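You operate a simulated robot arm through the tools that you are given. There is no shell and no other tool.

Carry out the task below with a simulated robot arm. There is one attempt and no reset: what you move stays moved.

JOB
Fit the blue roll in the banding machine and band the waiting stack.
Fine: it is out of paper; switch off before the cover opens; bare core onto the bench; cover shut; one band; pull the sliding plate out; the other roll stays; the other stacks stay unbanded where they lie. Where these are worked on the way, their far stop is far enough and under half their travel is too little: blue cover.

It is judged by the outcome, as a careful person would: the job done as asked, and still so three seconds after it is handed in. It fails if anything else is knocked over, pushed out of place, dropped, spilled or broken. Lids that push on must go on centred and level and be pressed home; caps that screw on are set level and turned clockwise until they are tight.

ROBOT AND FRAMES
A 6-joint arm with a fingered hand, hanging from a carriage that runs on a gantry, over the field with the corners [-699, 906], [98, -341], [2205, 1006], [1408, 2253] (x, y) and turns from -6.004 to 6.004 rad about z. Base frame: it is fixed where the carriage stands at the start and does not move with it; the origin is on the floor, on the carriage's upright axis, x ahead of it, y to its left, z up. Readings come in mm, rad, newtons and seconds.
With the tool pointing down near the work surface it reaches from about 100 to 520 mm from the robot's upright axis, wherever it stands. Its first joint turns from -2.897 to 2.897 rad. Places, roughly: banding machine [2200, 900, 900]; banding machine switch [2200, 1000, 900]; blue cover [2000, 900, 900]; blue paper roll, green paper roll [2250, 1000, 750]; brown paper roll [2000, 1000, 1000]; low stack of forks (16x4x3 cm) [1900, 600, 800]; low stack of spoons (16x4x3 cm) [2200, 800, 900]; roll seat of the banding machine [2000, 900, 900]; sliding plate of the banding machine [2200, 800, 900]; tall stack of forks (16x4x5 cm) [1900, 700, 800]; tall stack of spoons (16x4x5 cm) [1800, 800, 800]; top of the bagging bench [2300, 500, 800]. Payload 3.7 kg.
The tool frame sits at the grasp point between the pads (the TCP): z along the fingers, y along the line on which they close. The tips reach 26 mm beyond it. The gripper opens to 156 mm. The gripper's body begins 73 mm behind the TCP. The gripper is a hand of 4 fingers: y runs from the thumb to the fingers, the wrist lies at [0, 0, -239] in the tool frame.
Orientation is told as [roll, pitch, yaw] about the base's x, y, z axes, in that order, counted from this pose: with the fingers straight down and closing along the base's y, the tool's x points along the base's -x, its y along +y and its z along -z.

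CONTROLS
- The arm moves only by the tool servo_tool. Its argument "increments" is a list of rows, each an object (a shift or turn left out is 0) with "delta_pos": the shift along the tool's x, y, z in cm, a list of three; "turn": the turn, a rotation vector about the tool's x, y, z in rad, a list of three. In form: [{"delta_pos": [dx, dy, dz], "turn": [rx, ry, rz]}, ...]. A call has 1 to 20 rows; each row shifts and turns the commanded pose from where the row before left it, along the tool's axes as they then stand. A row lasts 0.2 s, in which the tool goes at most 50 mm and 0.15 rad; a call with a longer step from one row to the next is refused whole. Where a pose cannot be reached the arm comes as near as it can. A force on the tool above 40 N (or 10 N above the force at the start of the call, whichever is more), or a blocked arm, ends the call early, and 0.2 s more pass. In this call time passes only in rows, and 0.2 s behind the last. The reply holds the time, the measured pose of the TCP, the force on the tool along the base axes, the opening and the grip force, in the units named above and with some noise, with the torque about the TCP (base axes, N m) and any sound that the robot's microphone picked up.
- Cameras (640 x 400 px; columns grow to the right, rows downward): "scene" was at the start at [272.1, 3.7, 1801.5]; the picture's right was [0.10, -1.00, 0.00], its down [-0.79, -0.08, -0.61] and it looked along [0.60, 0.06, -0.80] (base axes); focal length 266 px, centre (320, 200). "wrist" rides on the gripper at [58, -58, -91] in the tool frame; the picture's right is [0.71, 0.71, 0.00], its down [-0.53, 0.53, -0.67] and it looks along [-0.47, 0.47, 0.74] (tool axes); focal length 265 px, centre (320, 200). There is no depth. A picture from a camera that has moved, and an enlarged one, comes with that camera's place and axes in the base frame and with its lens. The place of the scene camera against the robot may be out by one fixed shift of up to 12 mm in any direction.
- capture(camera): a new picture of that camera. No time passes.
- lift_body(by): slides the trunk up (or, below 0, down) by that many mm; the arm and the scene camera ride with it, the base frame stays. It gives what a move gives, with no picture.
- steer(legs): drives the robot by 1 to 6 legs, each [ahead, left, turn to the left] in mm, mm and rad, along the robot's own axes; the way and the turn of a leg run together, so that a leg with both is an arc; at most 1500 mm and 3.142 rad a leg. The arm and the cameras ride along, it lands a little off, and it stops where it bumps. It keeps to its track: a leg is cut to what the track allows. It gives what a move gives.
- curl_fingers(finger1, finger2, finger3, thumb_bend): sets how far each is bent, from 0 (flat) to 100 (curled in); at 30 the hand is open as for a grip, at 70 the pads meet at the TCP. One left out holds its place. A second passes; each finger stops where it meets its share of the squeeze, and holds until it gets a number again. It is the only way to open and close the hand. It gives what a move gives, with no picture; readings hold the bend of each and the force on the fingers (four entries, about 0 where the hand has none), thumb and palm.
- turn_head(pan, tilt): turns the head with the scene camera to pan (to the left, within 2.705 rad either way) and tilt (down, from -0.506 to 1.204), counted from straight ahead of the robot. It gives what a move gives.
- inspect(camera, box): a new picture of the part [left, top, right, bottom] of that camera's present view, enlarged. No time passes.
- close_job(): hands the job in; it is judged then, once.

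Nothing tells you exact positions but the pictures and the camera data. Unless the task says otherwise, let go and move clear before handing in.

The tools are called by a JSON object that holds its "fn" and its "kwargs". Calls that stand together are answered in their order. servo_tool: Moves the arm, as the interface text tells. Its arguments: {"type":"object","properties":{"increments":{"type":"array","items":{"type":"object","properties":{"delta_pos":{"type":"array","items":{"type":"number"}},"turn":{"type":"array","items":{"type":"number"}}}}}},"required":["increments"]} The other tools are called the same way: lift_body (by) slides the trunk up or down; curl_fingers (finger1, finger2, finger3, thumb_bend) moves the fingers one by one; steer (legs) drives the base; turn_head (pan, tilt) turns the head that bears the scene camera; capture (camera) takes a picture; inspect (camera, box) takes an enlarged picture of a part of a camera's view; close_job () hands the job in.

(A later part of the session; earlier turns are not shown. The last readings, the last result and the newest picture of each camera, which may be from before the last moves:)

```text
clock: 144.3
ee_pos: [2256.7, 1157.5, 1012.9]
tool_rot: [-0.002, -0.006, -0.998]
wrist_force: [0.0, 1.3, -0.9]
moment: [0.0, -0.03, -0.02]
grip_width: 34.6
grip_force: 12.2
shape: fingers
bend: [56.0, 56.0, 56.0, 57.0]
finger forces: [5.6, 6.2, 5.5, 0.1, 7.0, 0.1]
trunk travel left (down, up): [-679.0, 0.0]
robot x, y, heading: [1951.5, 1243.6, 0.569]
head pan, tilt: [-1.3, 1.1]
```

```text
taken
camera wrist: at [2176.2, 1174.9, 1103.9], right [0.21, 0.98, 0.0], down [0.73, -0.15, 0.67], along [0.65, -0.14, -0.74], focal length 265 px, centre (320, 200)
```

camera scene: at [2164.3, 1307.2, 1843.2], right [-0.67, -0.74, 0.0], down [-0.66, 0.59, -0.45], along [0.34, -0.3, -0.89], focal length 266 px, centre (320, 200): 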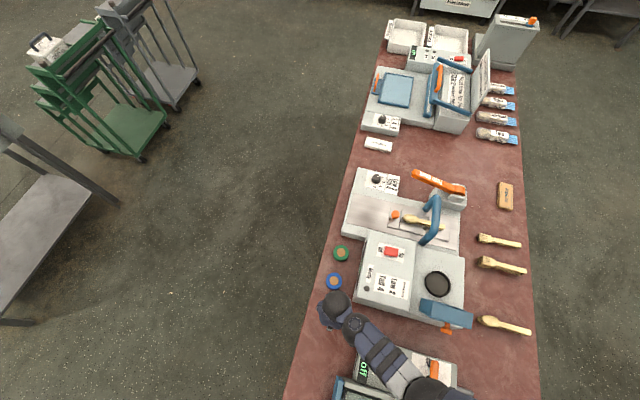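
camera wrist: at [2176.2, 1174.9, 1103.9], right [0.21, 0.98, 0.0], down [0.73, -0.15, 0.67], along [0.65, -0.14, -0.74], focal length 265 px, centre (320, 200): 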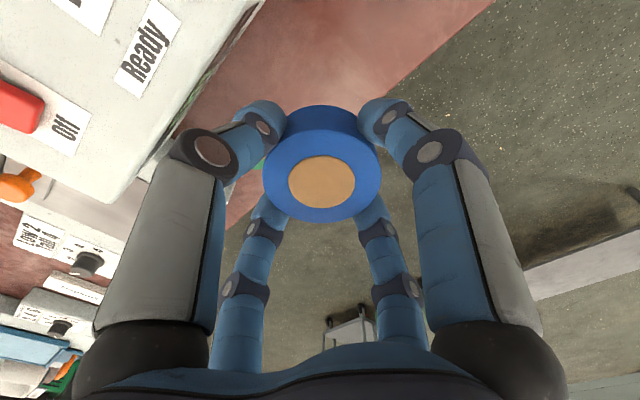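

{"fn": "servo_tool", "kwargs": {"increments": [{"delta_pos": [-1.67, -4.5, 0]}, {"delta_pos": [-1.67, -4.5, 0]}, {"delta_pos": [-1.67, -4.5, 0]}, {"delta_pos": [-1.67, -4.5, 0]}, {"delta_pos": [-1.68, -4.47, 0]}, {"delta_pos": [0.26, -3.75, 0]}, {"delta_pos": [0.26, -3.75, 0]}, {"delta_pos": [0.26, -3.75, 0]}]}}

{"fn": "capture", "kwargs": {"camera": "wrist"}}

{"fn": "inspect", "kwargs": {"camera": "scene", "box": [380, 220, 520, 340]}}

```text
clock: 146.1
ee_pos: [2013.9, 909.7, 1012.4]
tool_rot: [-0.002, -0.006, -0.998]
wrist_force: [0.2, -0.3, -0.9]
moment: [-0.02, -0.01, 0.01]
grip_width: 34.6
grip_force: 12.1
shape: fingers
bend: [56.0, 56.0, 56.0, 57.0]
finger forces: [5.6, 6.2, 5.4, 0.0, 7.0, 0.0]
trunk travel left (down, up): [-679.0, 0.0]
robot x, y, heading: [1948.7, 1244.7, 0.569]
head pan, tilt: [-1.3, 1.1]
```

```text
taken
camera wrist: at [1934.0, 927.5, 1102.6], right [0.21, 0.98, 0.0], down [0.73, -0.15, 0.67], along [0.65, -0.14, -0.74], focal length 265 px, centre (320, 200)
```

wrist: 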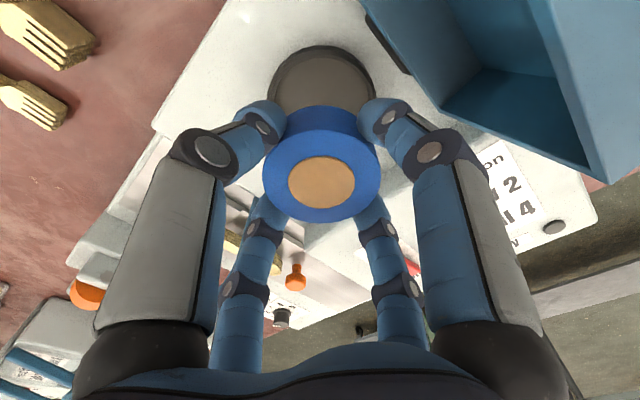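

```text
3.33 times, centred on (450, 280) of scene
camera zoom: at [2164.4, 1307.3, 1843.2], right [-0.67, -0.74, 0.0], down [-0.66, 0.59, -0.45], along [0.34, -0.3, -0.89], focal length 888 px, centre (-113, -67)
```

zoom: 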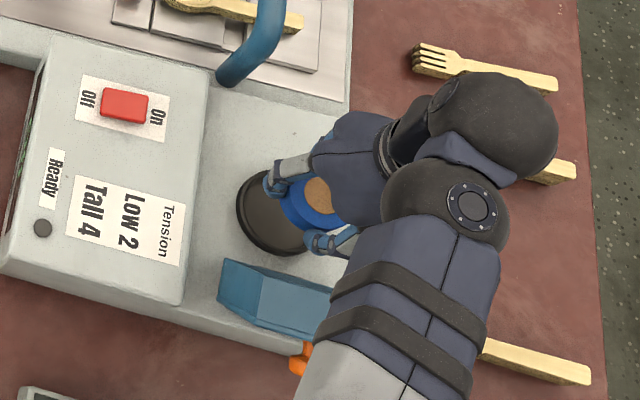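

Almost exactly over the dish. Small correction, then lowering the roll into it.

{"fn": "servo_tool", "kwargs": {"increments": [{"delta_pos": [0.16, 0.09, 2.5]}, {"delta_pos": [0, 0, 2]}]}}

{"fn": "capture", "kwargs": {"camera": "wrist"}}

{"fn": "inspect", "kwargs": {"camera": "scene", "box": [400, 240, 490, 320]}}

```text
clock: 146.7
ee_pos: [2014.3, 911.6, 967.1]
tool_rot: [-0.002, -0.007, -0.998]
wrist_force: [0.8, 0.3, -0.3]
moment: [0.02, -0.01, 0.02]
grip_width: 34.3
grip_force: 11.8
shape: fingers
bend: [56.0, 56.0, 56.0, 57.0]
finger forces: [5.5, 6.2, 5.5, 0.0, 7.1, 0.0]
trunk travel left (down, up): [-679.0, 0.0]
robot x, y, heading: [1951.2, 1244.8, 0.572]
head pan, tilt: [-1.3, 1.1]
```

```text
taken
camera wrist: at [1934.6, 929.5, 1056.7], right [0.21, 0.98, -0.01], down [0.73, -0.15, 0.67], along [0.66, -0.15, -0.74], focal length 265 px, centre (320, 200)
```

wrist: 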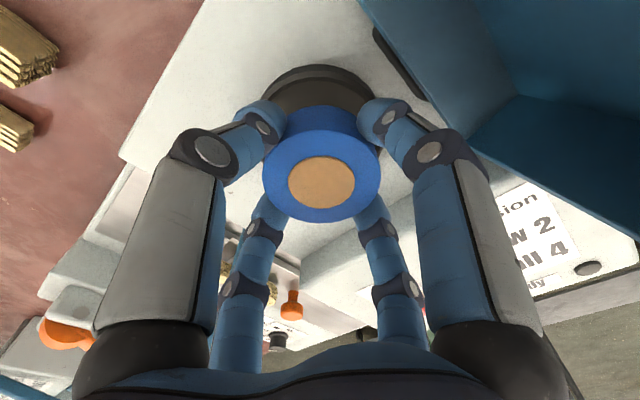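

```text
5.00 times, centred on (445, 280) of scene
camera zoom: at [2164.3, 1307.2, 1843.2], right [-0.67, -0.74, 0.0], down [-0.66, 0.59, -0.45], along [0.34, -0.3, -0.89], focal length 1333 px, centre (-305, -200)
```

zoom: 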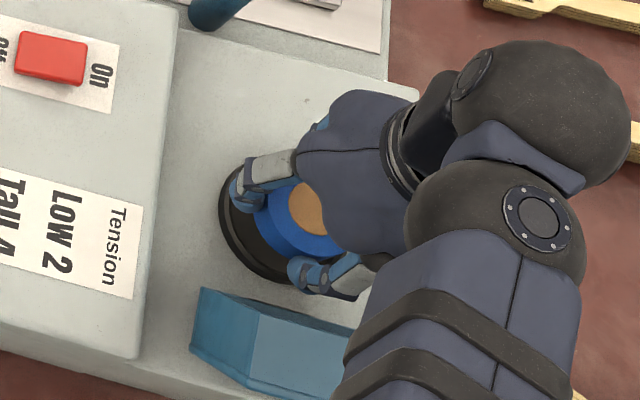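

{"fn": "servo_tool", "kwargs": {"increments": [{"delta_pos": [0, 0, 1]}, {"delta_pos": [0, 0, 0.7]}, {"delta_pos": [0, 0, 0.4]}]}}

{"fn": "capture", "kwargs": {"camera": "wrist"}}

```text
clock: 147.5
ee_pos: [2015.3, 911.6, 948.9]
tool_rot: [-0.002, -0.007, -0.998]
wrist_force: [0.7, -0.3, -0.1]
moment: [-0.02, 0.05, -0.03]
grip_width: 34.3
grip_force: 11.9
shape: fingers
bend: [56.0, 56.0, 56.0, 57.0]
finger forces: [5.5, 6.3, 5.5, 0.0, 6.9, 0.0]
trunk travel left (down, up): [-679.0, 0.0]
robot x, y, heading: [1951.4, 1244.3, 0.566]
head pan, tilt: [-1.3, 1.1]
```

```text
taken
camera wrist: at [1934.7, 929.7, 1038.3], right [0.21, 0.98, -0.01], down [0.73, -0.15, 0.67], along [0.65, -0.15, -0.74], focal length 265 px, centre (320, 200)
```

wrist: 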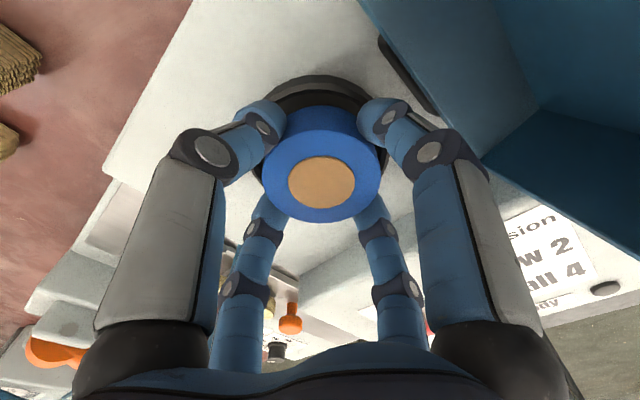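

{"fn": "servo_tool", "kwargs": {"increments": [{"delta_pos": [0, 0, 0.3]}]}}

{"fn": "inspect", "kwargs": {"camera": "wrist", "box": [220, 50, 420, 175]}}

```text
clock: 147.9
ee_pos: [2014.5, 911.3, 946.3]
tool_rot: [0.001, -0.005, -0.998]
wrist_force: [0.7, -0.5, -0.8]
moment: [0.03, 0.03, 0.01]
grip_width: 34.7
grip_force: 11.8
shape: fingers
bend: [56.0, 56.0, 56.0, 57.0]
finger forces: [5.5, 6.2, 5.5, 0.1, 6.9, 0.0]
trunk travel left (down, up): [-679.0, 0.0]
robot x, y, heading: [1949.6, 1242.8, 0.573]
head pan, tilt: [-1.3, 1.1]
```

```text
3.20 times, centred on (320, 112) of wrist
camera zoom: at [1934.8, 929.8, 1035.6], right [0.21, 0.98, 0.0], down [0.73, -0.15, 0.67], along [0.65, -0.14, -0.74], focal length 849 px, centre (320, 480)
```

zoom: 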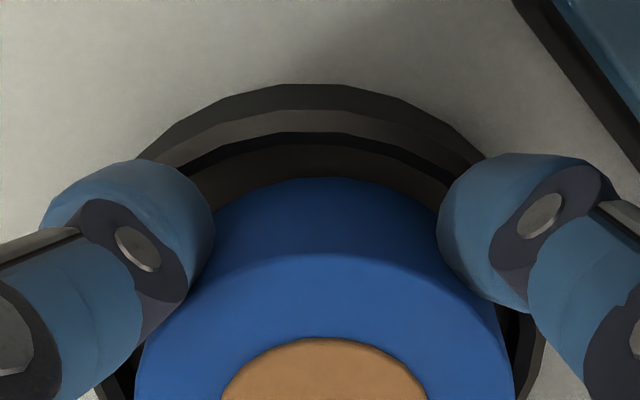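

{"fn": "servo_tool", "kwargs": {"increments": [{"delta_pos": [0, 0, 0.2]}]}}

{"fn": "servo_tool", "kwargs": {"increments": [{"delta_pos": [0, 0, 0.15]}]}}

```text
clock: 148.3
ee_pos: [2014.4, 910.6, 944.1]
tool_rot: [-0.001, -0.008, -0.999]
wrist_force: [-0.4, 0.0, -0.5]
moment: [-0.01, 0.02, 0.0]
grip_width: 34.2
grip_force: 12.0
shape: fingers
bend: [56.0, 56.0, 56.0, 57.0]
finger forces: [5.6, 6.3, 5.5, 0.0, 7.0, 0.0]
trunk travel left (down, up): [-679.0, 0.0]
robot x, y, heading: [1952.6, 1243.8, 0.571]
head pan, tilt: [-1.3, 1.1]
```

```text
clock: 148.7
ee_pos: [2015.4, 911.4, 943.0]
tool_rot: [-0.001, -0.004, -0.998]
wrist_force: [-0.8, 1.5, 7.1]
moment: [0.26, 0.07, -0.01]
grip_width: 34.5
grip_force: 15.5
shape: fingers
bend: [56.0, 55.0, 56.0, 57.0]
finger forces: [11.3, 7.7, 5.4, 0.1, 6.9, 0.0]
trunk travel left (down, up): [-679.0, 0.0]
robot x, y, heading: [1947.3, 1240.7, 0.566]
head pan, tilt: [-1.3, 1.1]
```

A fingertip just touches the rim, so the roll's base is about 1–2 mm above the dish floor. Backing up 1 mm and releasing.

{"fn": "servo_tool", "kwargs": {"increments": [{"delta_pos": [0, 0, -0.12]}]}}

{"fn": "curl_fingers", "kwargs": {"finger1": 52, "finger2": 52, "finger3": 52, "thumb_bend": 52}}

{"fn": "servo_tool", "kwargs": {"increments": [{"delta_pos": [0, 0, -1]}, {"delta_pos": [0, 0, -2]}, {"delta_pos": [0, 0, -3]}]}}

{"fn": "capture", "kwargs": {"camera": "wrist"}}

{"fn": "inspect", "kwargs": {"camera": "scene", "box": [400, 240, 490, 320]}}

```text
clock: 149.1
ee_pos: [2014.5, 912.3, 943.4]
tool_rot: [-0.001, -0.007, -0.998]
wrist_force: [-0.2, 0.4, -0.5]
moment: [0.04, 0.03, -0.03]
grip_width: 34.3
grip_force: 12.0
shape: fingers
bend: [56.0, 56.0, 56.0, 57.0]
finger forces: [5.7, 6.2, 5.6, 0.0, 7.0, 0.0]
trunk travel left (down, up): [-679.0, 0.0]
robot x, y, heading: [1950.1, 1244.7, 0.57]
head pan, tilt: [-1.3, 1.1]
```

```text
clock: 150.1
ee_pos: [2014.9, 911.3, 942.8]
tool_rot: [-0.001, -0.005, -0.999]
wrist_force: [0.4, 0.4, 0.6]
moment: [0.01, -0.01, -0.02]
grip_width: 44.9
grip_force: 0.1
shape: fingers
bend: [52.0, 52.0, 52.0, 52.0]
finger forces: [0.0, 0.1, 0.1, 0.0, 0.0, 0.1]
trunk travel left (down, up): [-679.0, 0.0]
robot x, y, heading: [1952.3, 1242.0, 0.566]
head pan, tilt: [-1.3, 1.1]
```

```text
clock: 150.9
ee_pos: [2014.7, 912.9, 1003.2]
tool_rot: [-0.003, -0.005, -0.999]
wrist_force: [0.2, -0.7, 0.6]
moment: [0.0, 0.02, 0.0]
grip_width: 44.8
grip_force: 0.1
shape: fingers
bend: [52.0, 52.0, 52.0, 52.0]
finger forces: [0.0, 0.0, 0.0, 0.0, 0.0, 0.1]
trunk travel left (down, up): [-679.0, 0.0]
robot x, y, heading: [1952.8, 1248.5, 0.572]
head pan, tilt: [-1.3, 1.1]
```

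```text
taken
camera wrist: at [1934.1, 930.9, 1093.3], right [0.21, 0.98, 0.0], down [0.73, -0.15, 0.67], along [0.65, -0.14, -0.74], focal length 265 px, centre (320, 200)
```

wrist: 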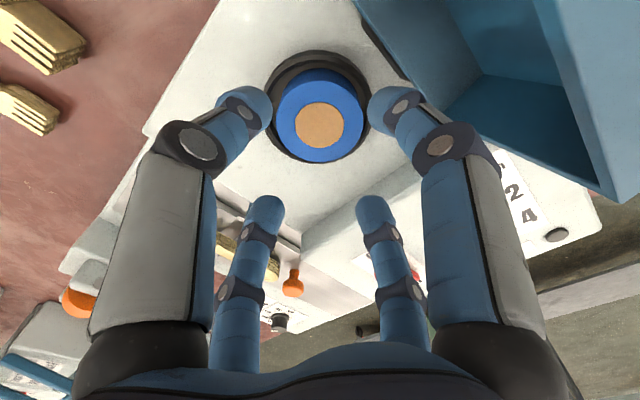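

```text
5.00 times, centred on (445, 280) of scene
camera zoom: at [2164.3, 1307.2, 1843.1], right [-0.67, -0.74, 0.0], down [-0.66, 0.59, -0.45], along [0.34, -0.3, -0.89], focal length 1333 px, centre (-305, -200)
```

zoom: 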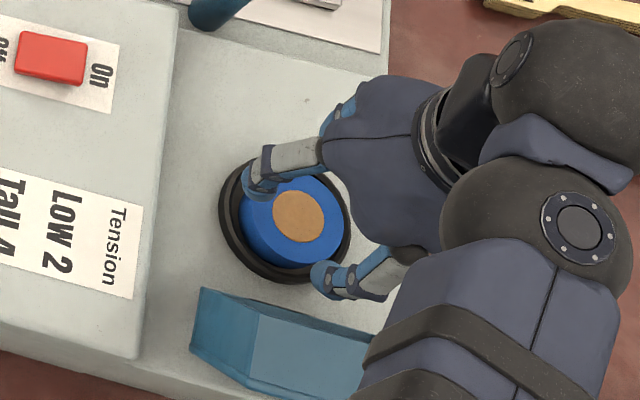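

The blue roll sits centred in the dish. Now for closing the cover gently I'll go back to the front stance; first rise and drive.

{"fn": "servo_tool", "kwargs": {"increments": [{"delta_pos": [0, 0, -3]}, {"delta_pos": [0, 0, -3]}]}}

{"fn": "steer", "kwargs": {"legs": [[-554, -148, 0]]}}

{"fn": "servo_tool", "kwargs": {"increments": [{"delta_pos": [-1, 4.5, 0], "turn": [0, 0, -0.143]}, {"delta_pos": [-1, 4.5, 0], "turn": [0, 0, -0.143]}, {"delta_pos": [0, 4.5, 0], "turn": [0, 0, -0.143]}, {"delta_pos": [-0.5, 4.5, 0], "turn": [0, 0, -0.143]}, {"turn": [0, 0, -0.143]}, {"turn": [0, 0, -0.143]}, {"turn": [0, 0, -0.143]}, {"turn": [0, 0, -0.143]}, {"turn": [0, 0, -0.143]}, {"turn": [0, 0, -0.143]}, {"turn": [0, 0, -0.141]}]}}

{"fn": "turn_head", "kwargs": {"pan": -0.2, "tilt": 1.15}}

{"fn": "capture", "kwargs": {"camera": "scene"}}

```text
clock: 151.5
ee_pos: [2014.8, 912.1, 1064.5]
tool_rot: [0.0, -0.007, -0.999]
wrist_force: [0.0, 0.0, 0.5]
moment: [0.02, -0.01, 0.0]
grip_width: 45.1
grip_force: 0.0
shape: fingers
bend: [52.0, 52.0, 52.0, 52.0]
finger forces: [0.0, 0.1, 0.0, 0.0, 0.0, 0.0]
trunk travel left (down, up): [-679.0, 0.0]
robot x, y, heading: [1950.4, 1243.5, 0.566]
head pan, tilt: [-1.3, 1.1]
```

```text
clock: 154.8
ee_pos: [1623.8, 485.4, 1064.3]
tool_rot: [-0.002, -0.005, -0.993]
wrist_force: [-0.4, -0.2, -0.2]
moment: [0.0, -0.02, 0.0]
grip_width: 45.0
grip_force: 0.1
shape: fingers
bend: [52.0, 52.0, 52.0, 52.0]
finger forces: [0.0, 0.0, 0.0, 0.1, 0.0, 0.0]
trunk travel left (down, up): [-679.0, 0.0]
robot x, y, heading: [1562.1, 819.1, 0.574]
head pan, tilt: [-1.3, 1.1]
```

```text
clock: 157.2
ee_pos: [1765.6, 593.0, 1065.1]
tool_rot: [-0.004, 0.001, 0.58]
wrist_force: [-0.5, 0.6, -1.0]
moment: [0.0, -0.03, 0.02]
grip_width: 44.9
grip_force: 0.0
shape: fingers
bend: [52.0, 52.0, 52.0, 52.0]
finger forces: [0.0, 0.0, 0.0, 0.0, 0.1, 0.0]
trunk travel left (down, up): [-679.0, 0.0]
robot x, y, heading: [1563.1, 815.1, 0.575]
head pan, tilt: [-1.3, 1.1]
```

```text
clock: 158.5
ee_pos: [1765.4, 594.5, 1063.9]
tool_rot: [-0.004, 0.003, 0.574]
wrist_force: [0.5, 0.6, -0.2]
moment: [0.05, 0.02, 0.02]
grip_width: 44.9
grip_force: 0.1
shape: fingers
bend: [52.0, 52.0, 52.0, 52.0]
finger forces: [0.0, 0.0, 0.0, 0.0, 0.0, 0.0]
trunk travel left (down, up): [-679.0, 0.0]
robot x, y, heading: [1559.5, 818.6, 0.575]
head pan, tilt: [-0.201, 1.15]
```

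```text
taken
camera scene: at [1781.3, 945.8, 1840.0], right [0.36, -0.93, 0.0], down [-0.85, -0.33, -0.41], along [0.38, 0.15, -0.91], focal length 266 px, centre (320, 200)
```

scene: 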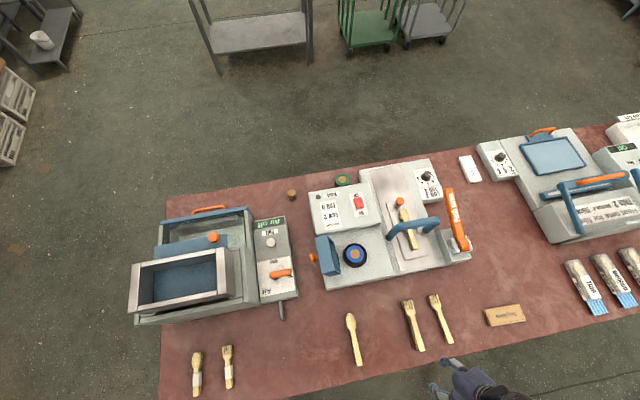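

{"fn": "inspect", "kwargs": {"camera": "scene", "box": [295, 150, 485, 300]}}

{"fn": "inspect", "kwargs": {"camera": "scene", "box": [300, 225, 385, 295]}}

{"fn": "inspect", "kwargs": {"camera": "scene", "box": [405, 165, 455, 210]}}

```text
2.67 times, centred on (390, 225) of scene
camera zoom: at [1781.3, 945.8, 1840.0], right [0.36, -0.93, 0.0], down [-0.85, -0.33, -0.41], along [0.38, 0.15, -0.91], focal length 711 px, centre (133, 133)
```

zoom: 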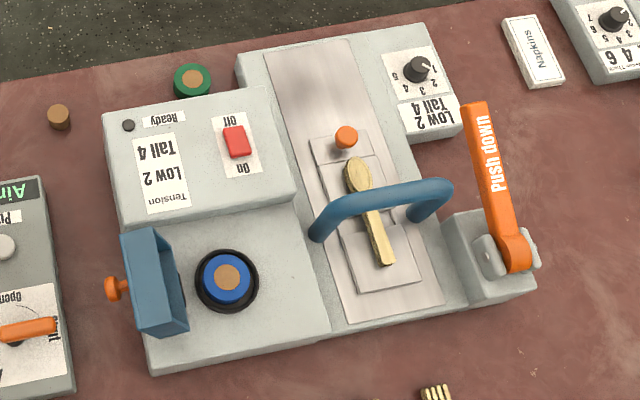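

```text
5.71 times, centred on (342, 260) of scene
camera zoom: at [1781.3, 945.8, 1840.0], right [0.36, -0.93, 0.0], down [-0.85, -0.33, -0.41], along [0.38, 0.15, -0.91], focal length 1523 px, centre (191, -143)
```

zoom: 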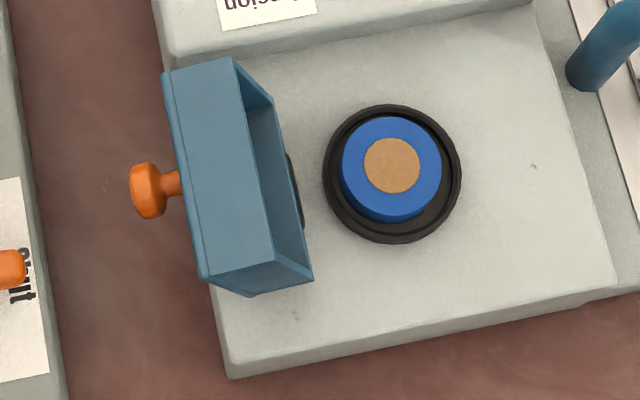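

```text
8.89 times, centred on (430, 188) of scene
camera zoom: at [1781.3, 945.8, 1840.0], right [0.36, -0.93, 0.0], down [-0.85, -0.33, -0.41], along [0.38, 0.15, -0.91], focal length 2369 px, centre (-658, 311)
```

zoom: 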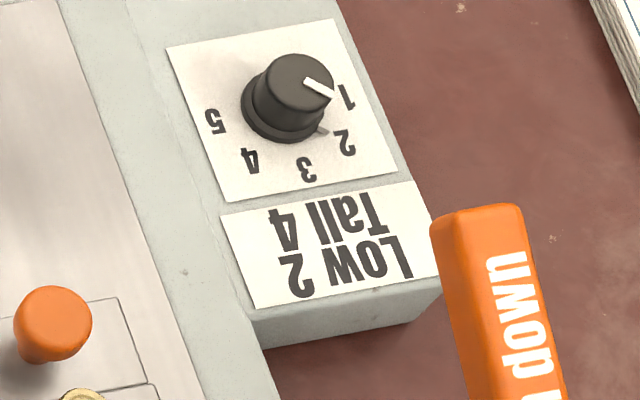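

The dial stands at 2 (right for a low stack), the roll is well seated, and the cover stands at about 105°. I'll cage the cover's free edge between thumb and finger 2 and walk it over and down.

{"fn": "curl_fingers", "kwargs": {"finger1": 24, "finger2": 50, "finger3": 24, "thumb_bend": 53}}

{"fn": "servo_tool", "kwargs": {"increments": [{"delta_pos": [-4.05, 2.02, -0.17]}, {"delta_pos": [-4.05, 2.02, -0.17]}, {"delta_pos": [-4.05, 2.02, -0.17]}, {"delta_pos": [-4.05, 2.02, -0.17]}, {"delta_pos": [-4.05, 2.02, -0.17]}, {"delta_pos": [-4.05, 2.02, -0.17]}, {"delta_pos": [-3, 2.25, -0.9]}, {"delta_pos": [-3, 2.25, -0.9]}, {"delta_pos": [-3, 2.25, -0.9]}, {"delta_pos": [-3, 2.25, -0.9]}, {"delta_pos": [-1.5, 2.9, 0]}]}}

{"fn": "capture", "kwargs": {"camera": "scene"}}

{"fn": "capture", "kwargs": {"camera": "wrist"}}

```text
clock: 159.5
ee_pos: [1765.8, 592.9, 1063.3]
tool_rot: [-0.005, 0.001, 0.577]
wrist_force: [-1.0, 0.4, 0.5]
moment: [-0.01, 0.01, 0.0]
grip_width: 87.4
grip_force: 0.0
shape: fingers
bend: [24.0, 50.0, 24.0, 53.0]
finger forces: [0.1, 0.0, 0.0, 0.0, 0.0, 0.0]
trunk travel left (down, up): [-679.0, 0.0]
robot x, y, heading: [1561.0, 817.2, 0.573]
head pan, tilt: [-0.201, 1.15]
```

```text
clock: 161.9
ee_pos: [1951.2, 1001.7, 1110.0]
tool_rot: [-0.004, 0.002, 0.576]
wrist_force: [-0.2, -0.7, 0.0]
moment: [-0.02, 0.04, 0.0]
grip_width: 87.2
grip_force: 0.2
shape: fingers
bend: [24.0, 50.0, 24.0, 53.0]
finger forces: [0.0, 0.0, 0.0, 0.0, 0.0, 0.0]
trunk travel left (down, up): [-679.0, 0.0]
robot x, y, heading: [1561.5, 820.8, 0.573]
head pan, tilt: [-0.201, 1.15]
```

```text
taken
camera scene: at [1781.3, 945.8, 1840.0], right [0.36, -0.93, 0.0], down [-0.85, -0.33, -0.41], along [0.38, 0.15, -0.91], focal length 266 px, centre (320, 200)
```

scene: 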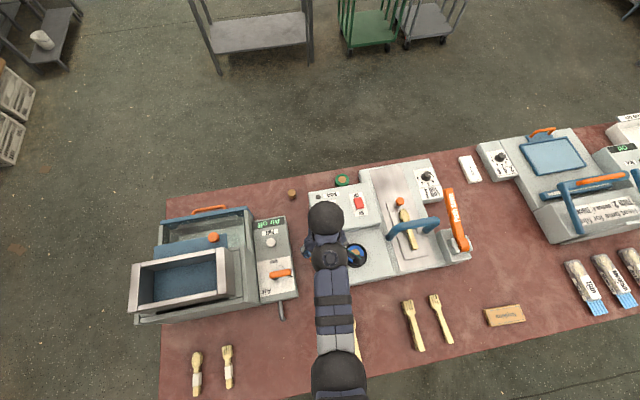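

```text
taken
camera wrist: at [1934.5, 922.0, 1200.0], right [-0.98, 0.21, 0.0], down [0.15, 0.73, 0.66], along [0.14, 0.65, -0.75], focal length 265 px, centre (320, 200)
```

wrist: 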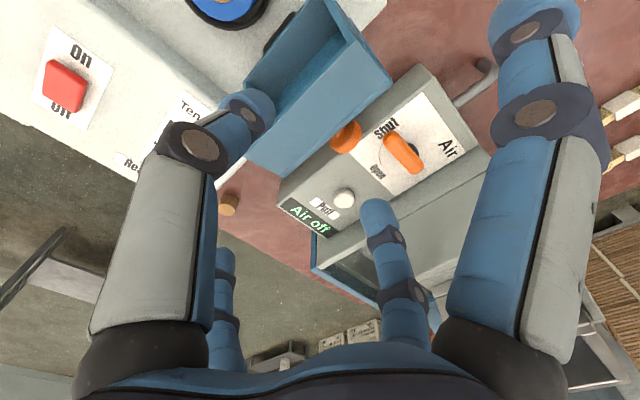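

{"fn": "inspect", "kwargs": {"camera": "wrist", "box": [200, 0, 440, 200]}}

```text
2.00 times, centred on (320, 100) of wrist
camera zoom: at [1934.5, 922.0, 1200.0], right [-0.98, 0.21, 0.0], down [0.15, 0.73, 0.66], along [0.14, 0.65, -0.75], focal length 531 px, centre (320, 400)
```

zoom: 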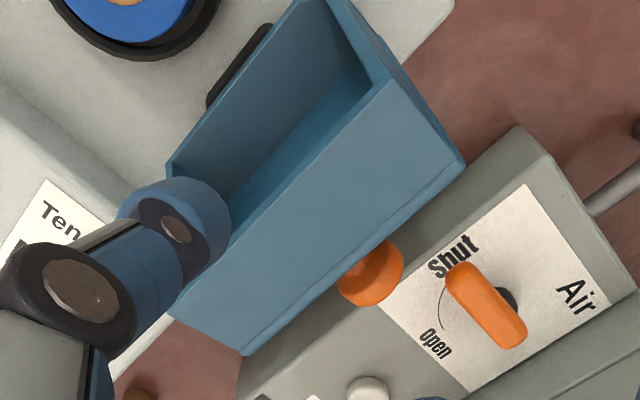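

Shifting 6 mm right and lowering so that the thumb is inside (right of) and finger 2 outside (left of) the cover's upper edge.

{"fn": "servo_tool", "kwargs": {"increments": [{"delta_pos": [0, -0.65, 0]}, {"delta_pos": [0, 0, 3]}, {"delta_pos": [0, 0, 2]}, {"delta_pos": [0, 0, 1.5]}]}}

{"fn": "capture", "kwargs": {"camera": "wrist"}}

{"fn": "inspect", "kwargs": {"camera": "scene", "box": [280, 180, 420, 300]}}

```text
clock: 162.9
ee_pos: [1953.9, 996.1, 1044.5]
tool_rot: [-0.002, 0.001, 0.575]
wrist_force: [0.3, 0.4, -0.1]
moment: [-0.05, 0.0, 0.0]
grip_width: 87.4
grip_force: 0.1
shape: fingers
bend: [24.0, 50.0, 24.0, 53.0]
finger forces: [0.0, 0.1, 0.0, 0.1, 0.0, 0.1]
trunk travel left (down, up): [-679.0, 0.0]
robot x, y, heading: [1559.8, 819.5, 0.574]
head pan, tilt: [-0.201, 1.15]
```

```text
taken
camera wrist: at [1936.7, 915.6, 1134.0], right [-0.98, 0.21, 0.0], down [0.15, 0.73, 0.67], along [0.14, 0.65, -0.75], focal length 265 px, centre (320, 200)
```

wrist: 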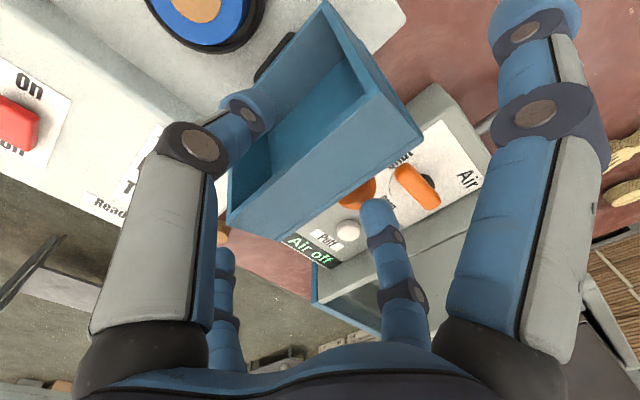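

```text
3.33 times, centred on (350, 240) of scene
camera zoom: at [1781.2, 945.9, 1840.1], right [0.36, -0.93, 0.0], down [-0.85, -0.33, -0.41], along [0.38, 0.15, -0.91], focal length 888 px, centre (220, 67)
```

zoom: 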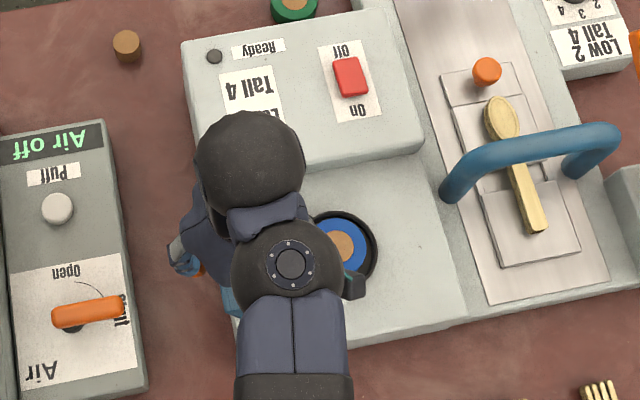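

Good cage position. Lowering a bit more (shifted slightly left) so finger 2 bears on the knob, then moving right.

{"fn": "servo_tool", "kwargs": {"increments": [{"delta_pos": [0, 0.6, 0]}, {"delta_pos": [0, 0, 1.0]}, {"delta_pos": [0, 0, 0.6]}]}}

{"fn": "servo_tool", "kwargs": {"increments": [{"delta_pos": [0, -1, 0]}, {"delta_pos": [0, -1, 0]}]}}

{"fn": "capture", "kwargs": {"camera": "wrist"}}

```text
clock: 163.7
ee_pos: [1953.7, 1002.0, 1034.4]
tool_rot: [-0.005, -0.001, 0.579]
wrist_force: [-0.5, 0.6, 7.4]
moment: [0.32, 0.19, 0.03]
grip_width: 87.3
grip_force: 3.2
shape: fingers
bend: [24.0, 50.0, 24.0, 53.0]
finger forces: [0.0, 6.8, 0.0, 0.1, 0.1, 0.1]
out of reach, approached as far as the arm can: row 2
trunk travel left (down, up): [-679.0, 0.0]
robot x, y, heading: [1561.0, 820.7, 0.574]
head pan, tilt: [-0.201, 1.15]
```

```text
clock: 164.3
ee_pos: [1964.6, 987.2, 1033.4]
tool_rot: [-0.006, -0.001, 0.578]
wrist_force: [-4.9, 5.7, 10.1]
moment: [0.67, 0.47, 0.07]
grip_width: 87.4
grip_force: 5.8
shape: fingers
bend: [24.0, 42.0, 24.0, 53.0]
finger forces: [0.1, 11.8, 0.0, 0.0, 0.1, 0.0]
trunk travel left (down, up): [-679.0, 0.0]
robot x, y, heading: [1560.0, 821.1, 0.577]
head pan, tilt: [-0.201, 1.15]
```

```text
taken
camera wrist: at [1947.5, 907.2, 1123.5], right [-0.98, 0.21, 0.0], down [0.15, 0.73, 0.67], along [0.14, 0.65, -0.75], focal length 265 px, centre (320, 200)
```

wrist: 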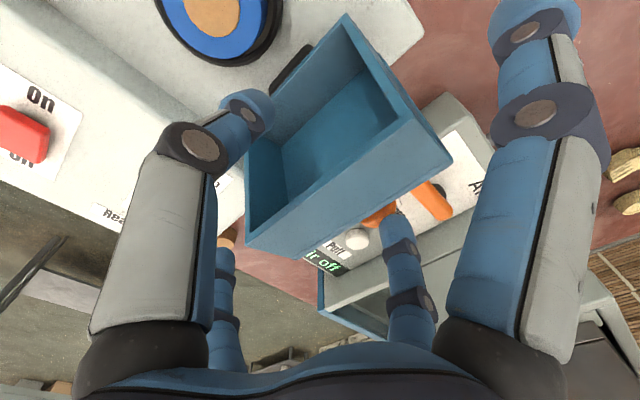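

{"fn": "servo_tool", "kwargs": {"increments": [{"delta_pos": [0, -1, -0.4]}, {"delta_pos": [0, -1, -0.2]}]}}

{"fn": "capture", "kwargs": {"camera": "wrist"}}

{"fn": "inspect", "kwargs": {"camera": "scene", "box": [280, 180, 420, 300]}}

```text
clock: 164.9
ee_pos: [1974.1, 971.3, 1039.3]
tool_rot: [-0.004, -0.001, 0.577]
wrist_force: [-6.2, 7.7, 12.1]
moment: [0.96, 0.64, 0.03]
grip_width: 87.3
grip_force: 7.1
shape: fingers
bend: [24.0, 38.0, 24.0, 53.0]
finger forces: [0.1, 14.8, 0.1, 0.0, 0.0, 0.0]
trunk travel left (down, up): [-679.0, 0.0]
robot x, y, heading: [1558.8, 817.8, 0.573]
head pan, tilt: [-0.201, 1.15]
```

```text
taken
camera wrist: at [1957.5, 891.3, 1130.1], right [-0.98, 0.21, 0.0], down [0.15, 0.73, 0.67], along [0.14, 0.65, -0.75], focal length 265 px, centre (320, 200)
```

wrist: 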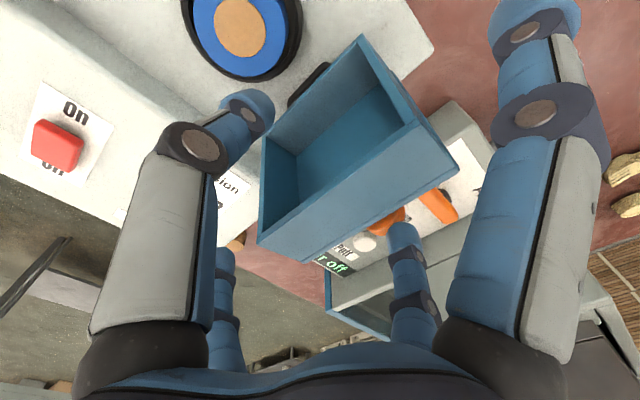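

```text
3.33 times, centred on (350, 240) of scene
camera zoom: at [1781.1, 946.5, 1840.3], right [0.36, -0.93, 0.0], down [-0.85, -0.33, -0.41], along [0.38, 0.15, -0.91], focal length 888 px, centre (220, 67)
```

zoom: 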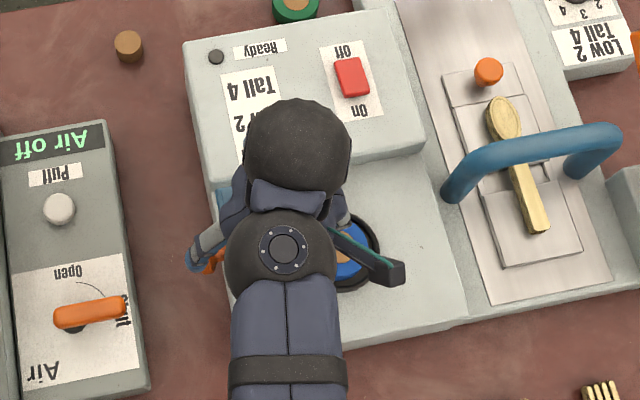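

Finger 2 was bearing down on the knob rather than pushing sideways. Raising a few mm so it pushes on the cover face just above the knob.

{"fn": "servo_tool", "kwargs": {"increments": [{"delta_pos": [0, 0, -0.8]}, {"delta_pos": [0, -0.5, 0]}]}}

{"fn": "servo_tool", "kwargs": {"increments": [{"delta_pos": [0, -1, 0]}, {"delta_pos": [0, -1, 0]}]}}

{"fn": "capture", "kwargs": {"camera": "wrist"}}

```text
clock: 165.5
ee_pos: [1976.9, 966.6, 1047.0]
tool_rot: [-0.006, 0.0, 0.577]
wrist_force: [-5.6, 6.3, 12.5]
moment: [0.83, 0.6, 0.05]
grip_width: 87.3
grip_force: 6.7
shape: fingers
bend: [24.0, 40.0, 24.0, 53.0]
finger forces: [0.1, 13.8, 0.0, 0.0, 0.0, 0.1]
trunk travel left (down, up): [-679.0, 0.0]
robot x, y, heading: [1559.4, 817.7, 0.576]
head pan, tilt: [-0.201, 1.15]
```

```text
clock: 166.1
ee_pos: [1988.3, 950.9, 1047.8]
tool_rot: [-0.004, 0.0, 0.577]
wrist_force: [-7.5, 8.3, 19.5]
moment: [1.48, 1.04, 0.09]
grip_width: 87.5
grip_force: 10.5
shape: fingers
bend: [24.0, 35.0, 24.0, 53.0]
finger forces: [0.1, 20.8, 0.0, 0.0, 0.0, 0.0]
trunk travel left (down, up): [-679.0, 0.0]
robot x, y, heading: [1558.5, 820.5, 0.576]
head pan, tilt: [-0.201, 1.15]
```

```text
taken
camera wrist: at [1971.4, 869.5, 1138.3], right [-0.98, 0.21, 0.0], down [0.15, 0.73, 0.67], along [0.14, 0.65, -0.75], focal length 265 px, centre (320, 200)
```

wrist: 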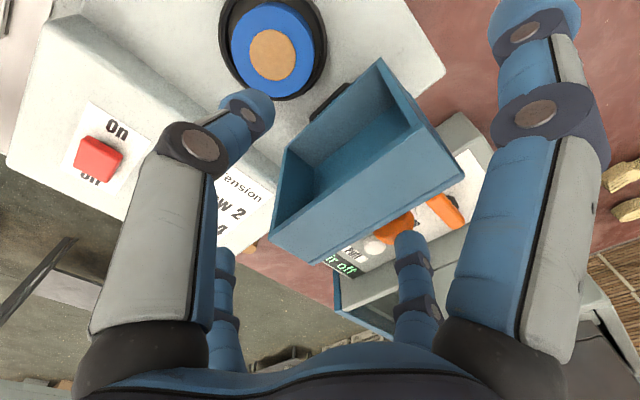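

Finger 2 is draped over the edge instead of pushing. I'll lift out, make a stiff fist of fingers 1–3 to push the knob from the left, with the thumb reaching over to the right side as a catcher.

{"fn": "servo_tool", "kwargs": {"increments": [{"delta_pos": [0, 0.5, -2]}, {"delta_pos": [0, 0, -3]}, {"delta_pos": [0, 0, -2.5]}]}}

{"fn": "curl_fingers", "kwargs": {"finger1": 68, "finger2": 68, "finger3": 68, "thumb_bend": 27}}

{"fn": "servo_tool", "kwargs": {"increments": [{"delta_pos": [0, 4, 0]}, {"delta_pos": [0, 4, 0]}, {"delta_pos": [0, 3.5, 0]}]}}

{"fn": "capture", "kwargs": {"camera": "wrist"}}

{"fn": "inspect", "kwargs": {"camera": "scene", "box": [270, 180, 410, 300]}}

```text
clock: 166.9
ee_pos: [2003.5, 961.1, 1094.2]
tool_rot: [0.032, -0.03, 0.577]
wrist_force: [0.4, -0.6, 0.6]
moment: [-0.02, 0.03, -0.01]
grip_width: 87.1
grip_force: 0.0
shape: fingers
bend: [24.0, 50.0, 24.0, 53.0]
finger forces: [0.0, 0.0, 0.1, 0.1, 0.0, 0.0]
out of reach, approached as far as the arm can: row 1, 2, 3
trunk travel left (down, up): [-679.0, 0.0]
robot x, y, heading: [1557.8, 820.5, 0.569]
head pan, tilt: [-0.201, 1.15]
```

```text
clock: 167.9
ee_pos: [2002.8, 960.2, 1095.2]
tool_rot: [0.03, -0.029, 0.575]
wrist_force: [0.5, 0.5, 0.1]
moment: [0.03, 0.01, -0.03]
grip_width: 75.4
grip_force: 0.1
shape: fingers
bend: [68.0, 68.0, 68.0, 27.0]
finger forces: [0.0, 0.1, 0.1, 0.0, 0.0, 0.0]
trunk travel left (down, up): [-679.0, 0.0]
robot x, y, heading: [1563.2, 820.9, 0.573]
head pan, tilt: [-0.201, 1.15]
```

```text
clock: 168.7
ee_pos: [1940.3, 1059.5, 1100.3]
tool_rot: [-0.007, 0.001, 0.577]
wrist_force: [-0.9, 0.2, -0.5]
moment: [-0.01, 0.01, -0.02]
grip_width: 75.5
grip_force: 0.1
shape: fingers
bend: [68.0, 68.0, 68.0, 27.0]
finger forces: [0.0, 0.0, 0.0, 0.0, 0.1, 0.1]
out of reach, approached as far as the arm can: row 1
trunk travel left (down, up): [-679.0, 0.0]
robot x, y, heading: [1557.9, 819.0, 0.571]
head pan, tilt: [-0.201, 1.15]
```

```text
taken
camera wrist: at [1923.8, 980.2, 1190.5], right [-0.98, 0.21, 0.0], down [0.15, 0.73, 0.66], along [0.14, 0.65, -0.75], focal length 265 px, centre (320, 200)
```

wrist: 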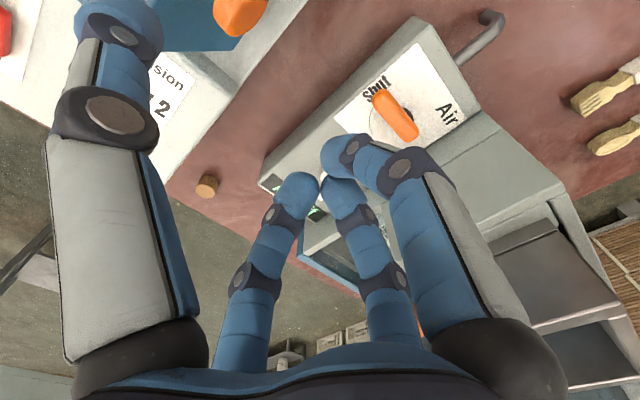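

```text
3.33 times, centred on (340, 240) of scene
camera zoom: at [1781.3, 945.7, 1840.1], right [0.36, -0.93, 0.0], down [-0.85, -0.33, -0.41], along [0.38, 0.15, -0.91], focal length 888 px, centre (253, 67)
```

zoom: 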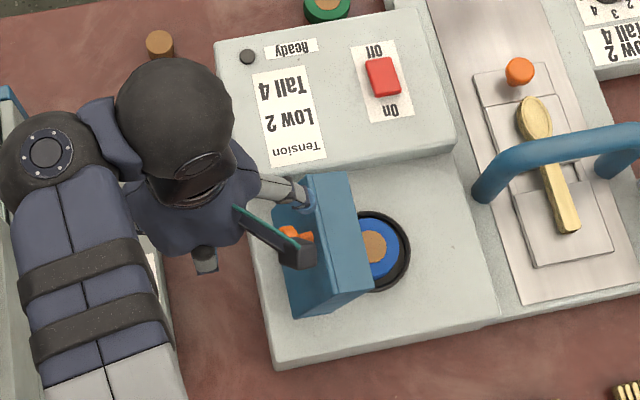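

{"fn": "curl_fingers", "kwargs": {"thumb_bend": 20}}

{"fn": "servo_tool", "kwargs": {"increments": [{"delta_pos": [1.0, 0, 1.5]}, {"delta_pos": [0.9, 0, 1.5]}]}}

{"fn": "capture", "kwargs": {"camera": "wrist"}}

{"fn": "inspect", "kwargs": {"camera": "scene", "box": [270, 180, 410, 300]}}

```text
clock: 169.7
ee_pos: [1939.6, 1059.3, 1099.8]
tool_rot: [-0.005, 0.003, 0.576]
wrist_force: [-0.3, 0.1, 0.5]
moment: [0.0, 0.0, -0.04]
grip_width: 83.6
grip_force: 0.0
shape: fingers
bend: [68.0, 68.0, 68.0, 20.0]
finger forces: [0.0, 0.0, 0.1, 0.0, 0.0, 0.1]
trunk travel left (down, up): [-679.0, 0.0]
robot x, y, heading: [1561.4, 819.5, 0.571]
head pan, tilt: [-0.201, 1.15]
```

```text
clock: 170.3
ee_pos: [1923.6, 1048.4, 1070.3]
tool_rot: [-0.005, 0.0, 0.576]
wrist_force: [-0.2, 1.2, 0.2]
moment: [0.01, 0.05, -0.01]
grip_width: 84.0
grip_force: 0.1
shape: fingers
bend: [68.0, 68.0, 68.0, 20.0]
finger forces: [0.0, 0.0, 0.1, 0.0, 0.1, 0.1]
trunk travel left (down, up): [-679.0, 0.0]
robot x, y, heading: [1559.8, 821.1, 0.572]
head pan, tilt: [-0.201, 1.15]
```

```text
taken
camera wrist: at [1907.1, 968.4, 1160.2], right [-0.98, 0.21, 0.0], down [0.15, 0.73, 0.67], along [0.14, 0.65, -0.75], focal length 265 px, centre (320, 200)
```

wrist: 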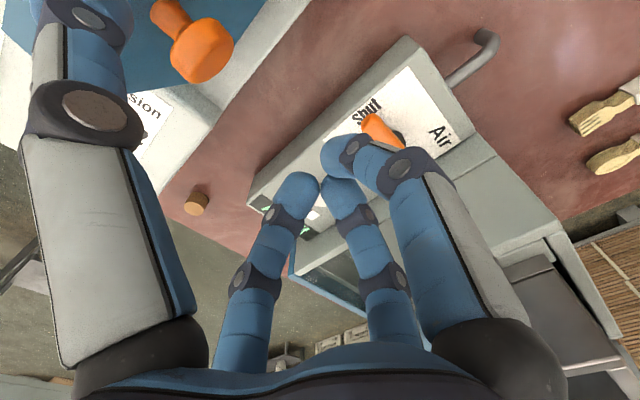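

```text
3.33 times, centred on (340, 240) of scene
camera zoom: at [1781.3, 945.9, 1840.1], right [0.36, -0.93, 0.0], down [-0.85, -0.33, -0.41], along [0.38, 0.15, -0.91], focal length 888 px, centre (253, 67)
```

zoom: 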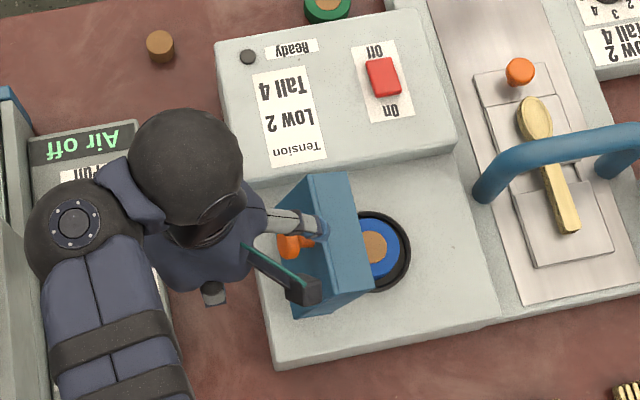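

{"fn": "inspect", "kwargs": {"camera": "scene", "box": [335, 220, 395, 280]}}

```text
6.67 times, centred on (365, 250) of scene
camera zoom: at [1781.3, 945.9, 1840.1], right [0.36, -0.93, 0.0], down [-0.85, -0.33, -0.41], along [0.38, 0.15, -0.91], focal length 1777 px, centre (20, -133)
```

zoom: 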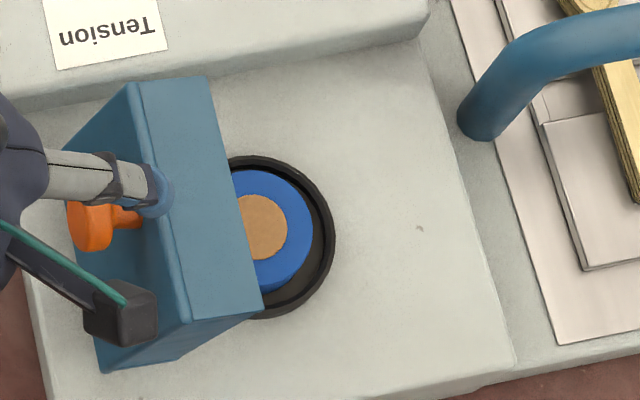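

The cover now stands still at about 75° (my earlier push moved it). I'll set a cage with finger 2 left of the knob and thumb right of the lip, and lower it from there.

{"fn": "servo_tool", "kwargs": {"increments": [{"delta_pos": [0, 0, -2]}, {"delta_pos": [0, 0, -1.5]}]}}

{"fn": "curl_fingers", "kwargs": {"finger1": 22, "finger2": 48, "finger3": 22, "thumb_bend": 48}}

{"fn": "servo_tool", "kwargs": {"increments": [{"delta_pos": [0, -4, 0]}, {"delta_pos": [0, -4, 0]}, {"delta_pos": [0, -3, 0]}]}}

{"fn": "capture", "kwargs": {"camera": "wrist"}}

```text
clock: 170.9
ee_pos: [1942.2, 1040.8, 1092.2]
tool_rot: [-0.005, 0.001, 0.577]
wrist_force: [0.8, -0.8, 1.0]
moment: [0.0, -0.01, -0.03]
grip_width: 83.9
grip_force: 0.1
shape: fingers
bend: [68.0, 68.0, 68.0, 20.0]
finger forces: [0.1, 0.0, 0.0, 0.1, 0.0, 0.1]
out of reach, approached as far as the arm can: row 1, 2
trunk travel left (down, up): [-679.0, 0.0]
robot x, y, heading: [1560.1, 822.5, 0.575]
head pan, tilt: [-0.201, 1.15]
```

```text
clock: 171.9
ee_pos: [1942.6, 1041.2, 1092.6]
tool_rot: [-0.004, 0.002, 0.576]
wrist_force: [-0.8, 0.3, -0.8]
moment: [0.0, 0.01, 0.03]
grip_width: 93.8
grip_force: 0.1
shape: fingers
bend: [22.0, 48.0, 22.0, 48.0]
finger forces: [0.0, 0.0, 0.0, 0.0, 0.0, 0.1]
trunk travel left (down, up): [-679.0, 0.0]
robot x, y, heading: [1559.4, 818.2, 0.571]
head pan, tilt: [-0.201, 1.15]
```

```text
clock: 172.7
ee_pos: [2003.4, 949.0, 1097.5]
tool_rot: [-0.005, 0.001, 0.576]
wrist_force: [-0.4, -0.4, -0.3]
moment: [-0.03, 0.02, -0.01]
grip_width: 93.9
grip_force: 0.0
shape: fingers
bend: [22.0, 48.0, 22.0, 48.0]
finger forces: [0.0, 0.0, 0.0, 0.0, 0.0, 0.0]
trunk travel left (down, up): [-679.0, 0.0]
robot x, y, heading: [1558.3, 818.9, 0.575]
head pan, tilt: [-0.201, 1.15]
```

```text
taken
camera wrist: at [1986.6, 869.4, 1186.5], right [-0.98, 0.21, 0.0], down [0.15, 0.73, 0.66], along [0.14, 0.65, -0.75], focal length 265 px, centre (320, 200)
```

wrist: 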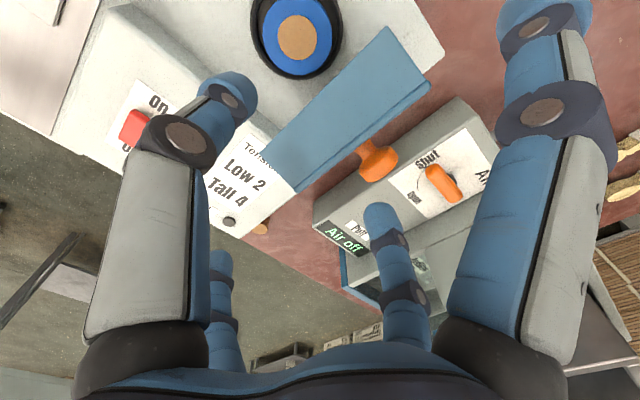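

{"fn": "servo_tool", "kwargs": {"increments": [{"delta_pos": [1.4, 1.8, 0]}, {"delta_pos": [0, 0, 2.5]}, {"delta_pos": [0, 0, 2]}, {"delta_pos": [0, 0, 1.7]}]}}

{"fn": "capture", "kwargs": {"camera": "wrist"}}

{"fn": "inspect", "kwargs": {"camera": "scene", "box": [280, 190, 420, 300]}}

```text
clock: 173.7
ee_pos: [1981.7, 956.0, 1031.0]
tool_rot: [-0.004, 0.002, 0.577]
wrist_force: [0.2, 0.9, -0.2]
moment: [0.0, 0.02, 0.02]
grip_width: 93.9
grip_force: 0.1
shape: fingers
bend: [22.0, 48.0, 22.0, 48.0]
finger forces: [0.0, 0.0, 0.1, 0.0, 0.1, 0.0]
out of reach, approached as far as the arm can: row 1
trunk travel left (down, up): [-679.0, 0.0]
robot x, y, heading: [1559.6, 817.7, 0.578]
head pan, tilt: [-0.201, 1.15]
```

```text
taken
camera wrist: at [1964.7, 877.1, 1121.7], right [-0.98, 0.21, 0.0], down [0.15, 0.73, 0.66], along [0.14, 0.65, -0.75], focal length 265 px, centre (320, 200)
```

wrist: 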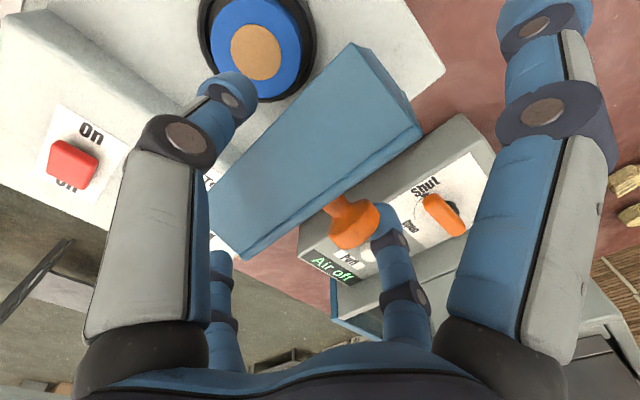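

```text
3.64 times, centred on (350, 245) of scene
camera zoom: at [1781.2, 945.9, 1840.1], right [0.36, -0.93, 0.0], down [-0.85, -0.33, -0.41], along [0.38, 0.15, -0.91], focal length 969 px, centre (211, 36)
```

zoom: 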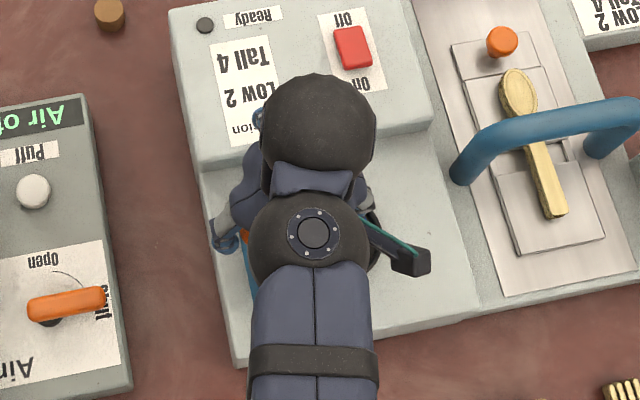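

Cage is set with no contact. Moving right in small steps so finger 2 tips the cover over onto the thumb.

{"fn": "servo_tool", "kwargs": {"increments": [{"delta_pos": [0, -1, 0.2]}, {"delta_pos": [0, -1, 0.3]}]}}

{"fn": "capture", "kwargs": {"camera": "wrist"}}

```text
clock: 174.3
ee_pos: [1991.0, 939.6, 1026.3]
tool_rot: [-0.003, 0.002, 0.576]
wrist_force: [-0.6, -0.9, 0.0]
moment: [-0.01, 0.04, -0.01]
grip_width: 94.0
grip_force: 0.1
shape: fingers
bend: [22.0, 48.0, 22.0, 48.0]
finger forces: [0.0, 0.1, 0.0, 0.1, 0.0, 0.0]
trunk travel left (down, up): [-679.0, 0.0]
robot x, y, heading: [1555.7, 821.5, 0.574]
head pan, tilt: [-0.201, 1.15]
```

```text
taken
camera wrist: at [1974.9, 860.2, 1116.4], right [-0.98, 0.21, 0.0], down [0.15, 0.73, 0.66], along [0.14, 0.65, -0.75], focal length 265 px, centre (320, 200)
```

wrist: 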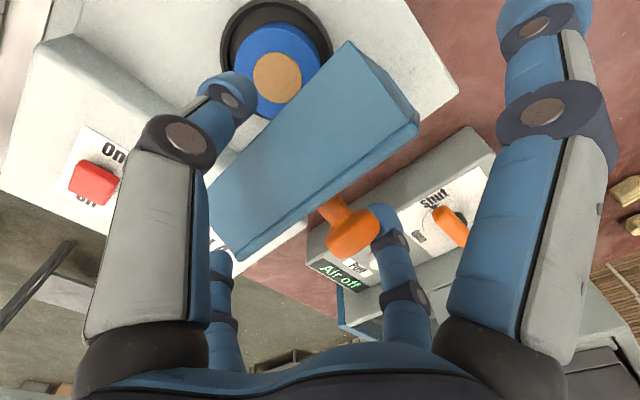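

The cover follows. Continuing right and down.

{"fn": "servo_tool", "kwargs": {"increments": [{"delta_pos": [0, -1, 0.4]}, {"delta_pos": [0, -1, 0.5]}]}}

{"fn": "capture", "kwargs": {"camera": "wrist"}}

```text
clock: 174.9
ee_pos: [2004.4, 922.8, 1018.6]
tool_rot: [-0.007, -0.002, 0.576]
wrist_force: [0.0, -0.9, 0.2]
moment: [-0.03, 0.01, 0.04]
grip_width: 94.2
grip_force: 0.2
shape: fingers
bend: [22.0, 48.0, 22.0, 48.0]
finger forces: [0.0, 0.0, 0.1, 0.1, 0.4, 0.1]
trunk travel left (down, up): [-679.0, 0.0]
robot x, y, heading: [1558.2, 820.9, 0.575]
head pan, tilt: [-0.201, 1.15]
```

```text
taken
camera wrist: at [1986.6, 843.4, 1107.8], right [-0.98, 0.21, 0.0], down [0.15, 0.73, 0.66], along [0.14, 0.65, -0.75], focal length 265 px, centre (320, 200)
```

wrist: 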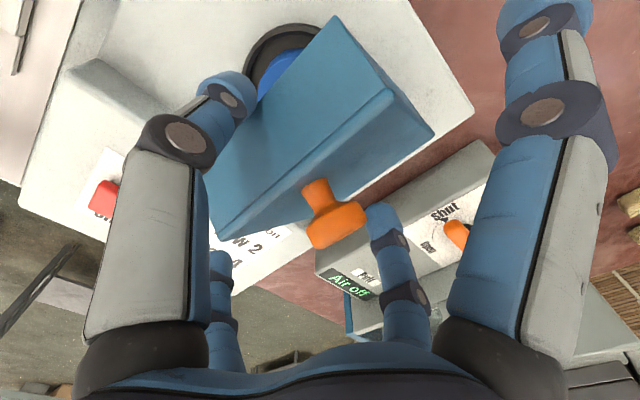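

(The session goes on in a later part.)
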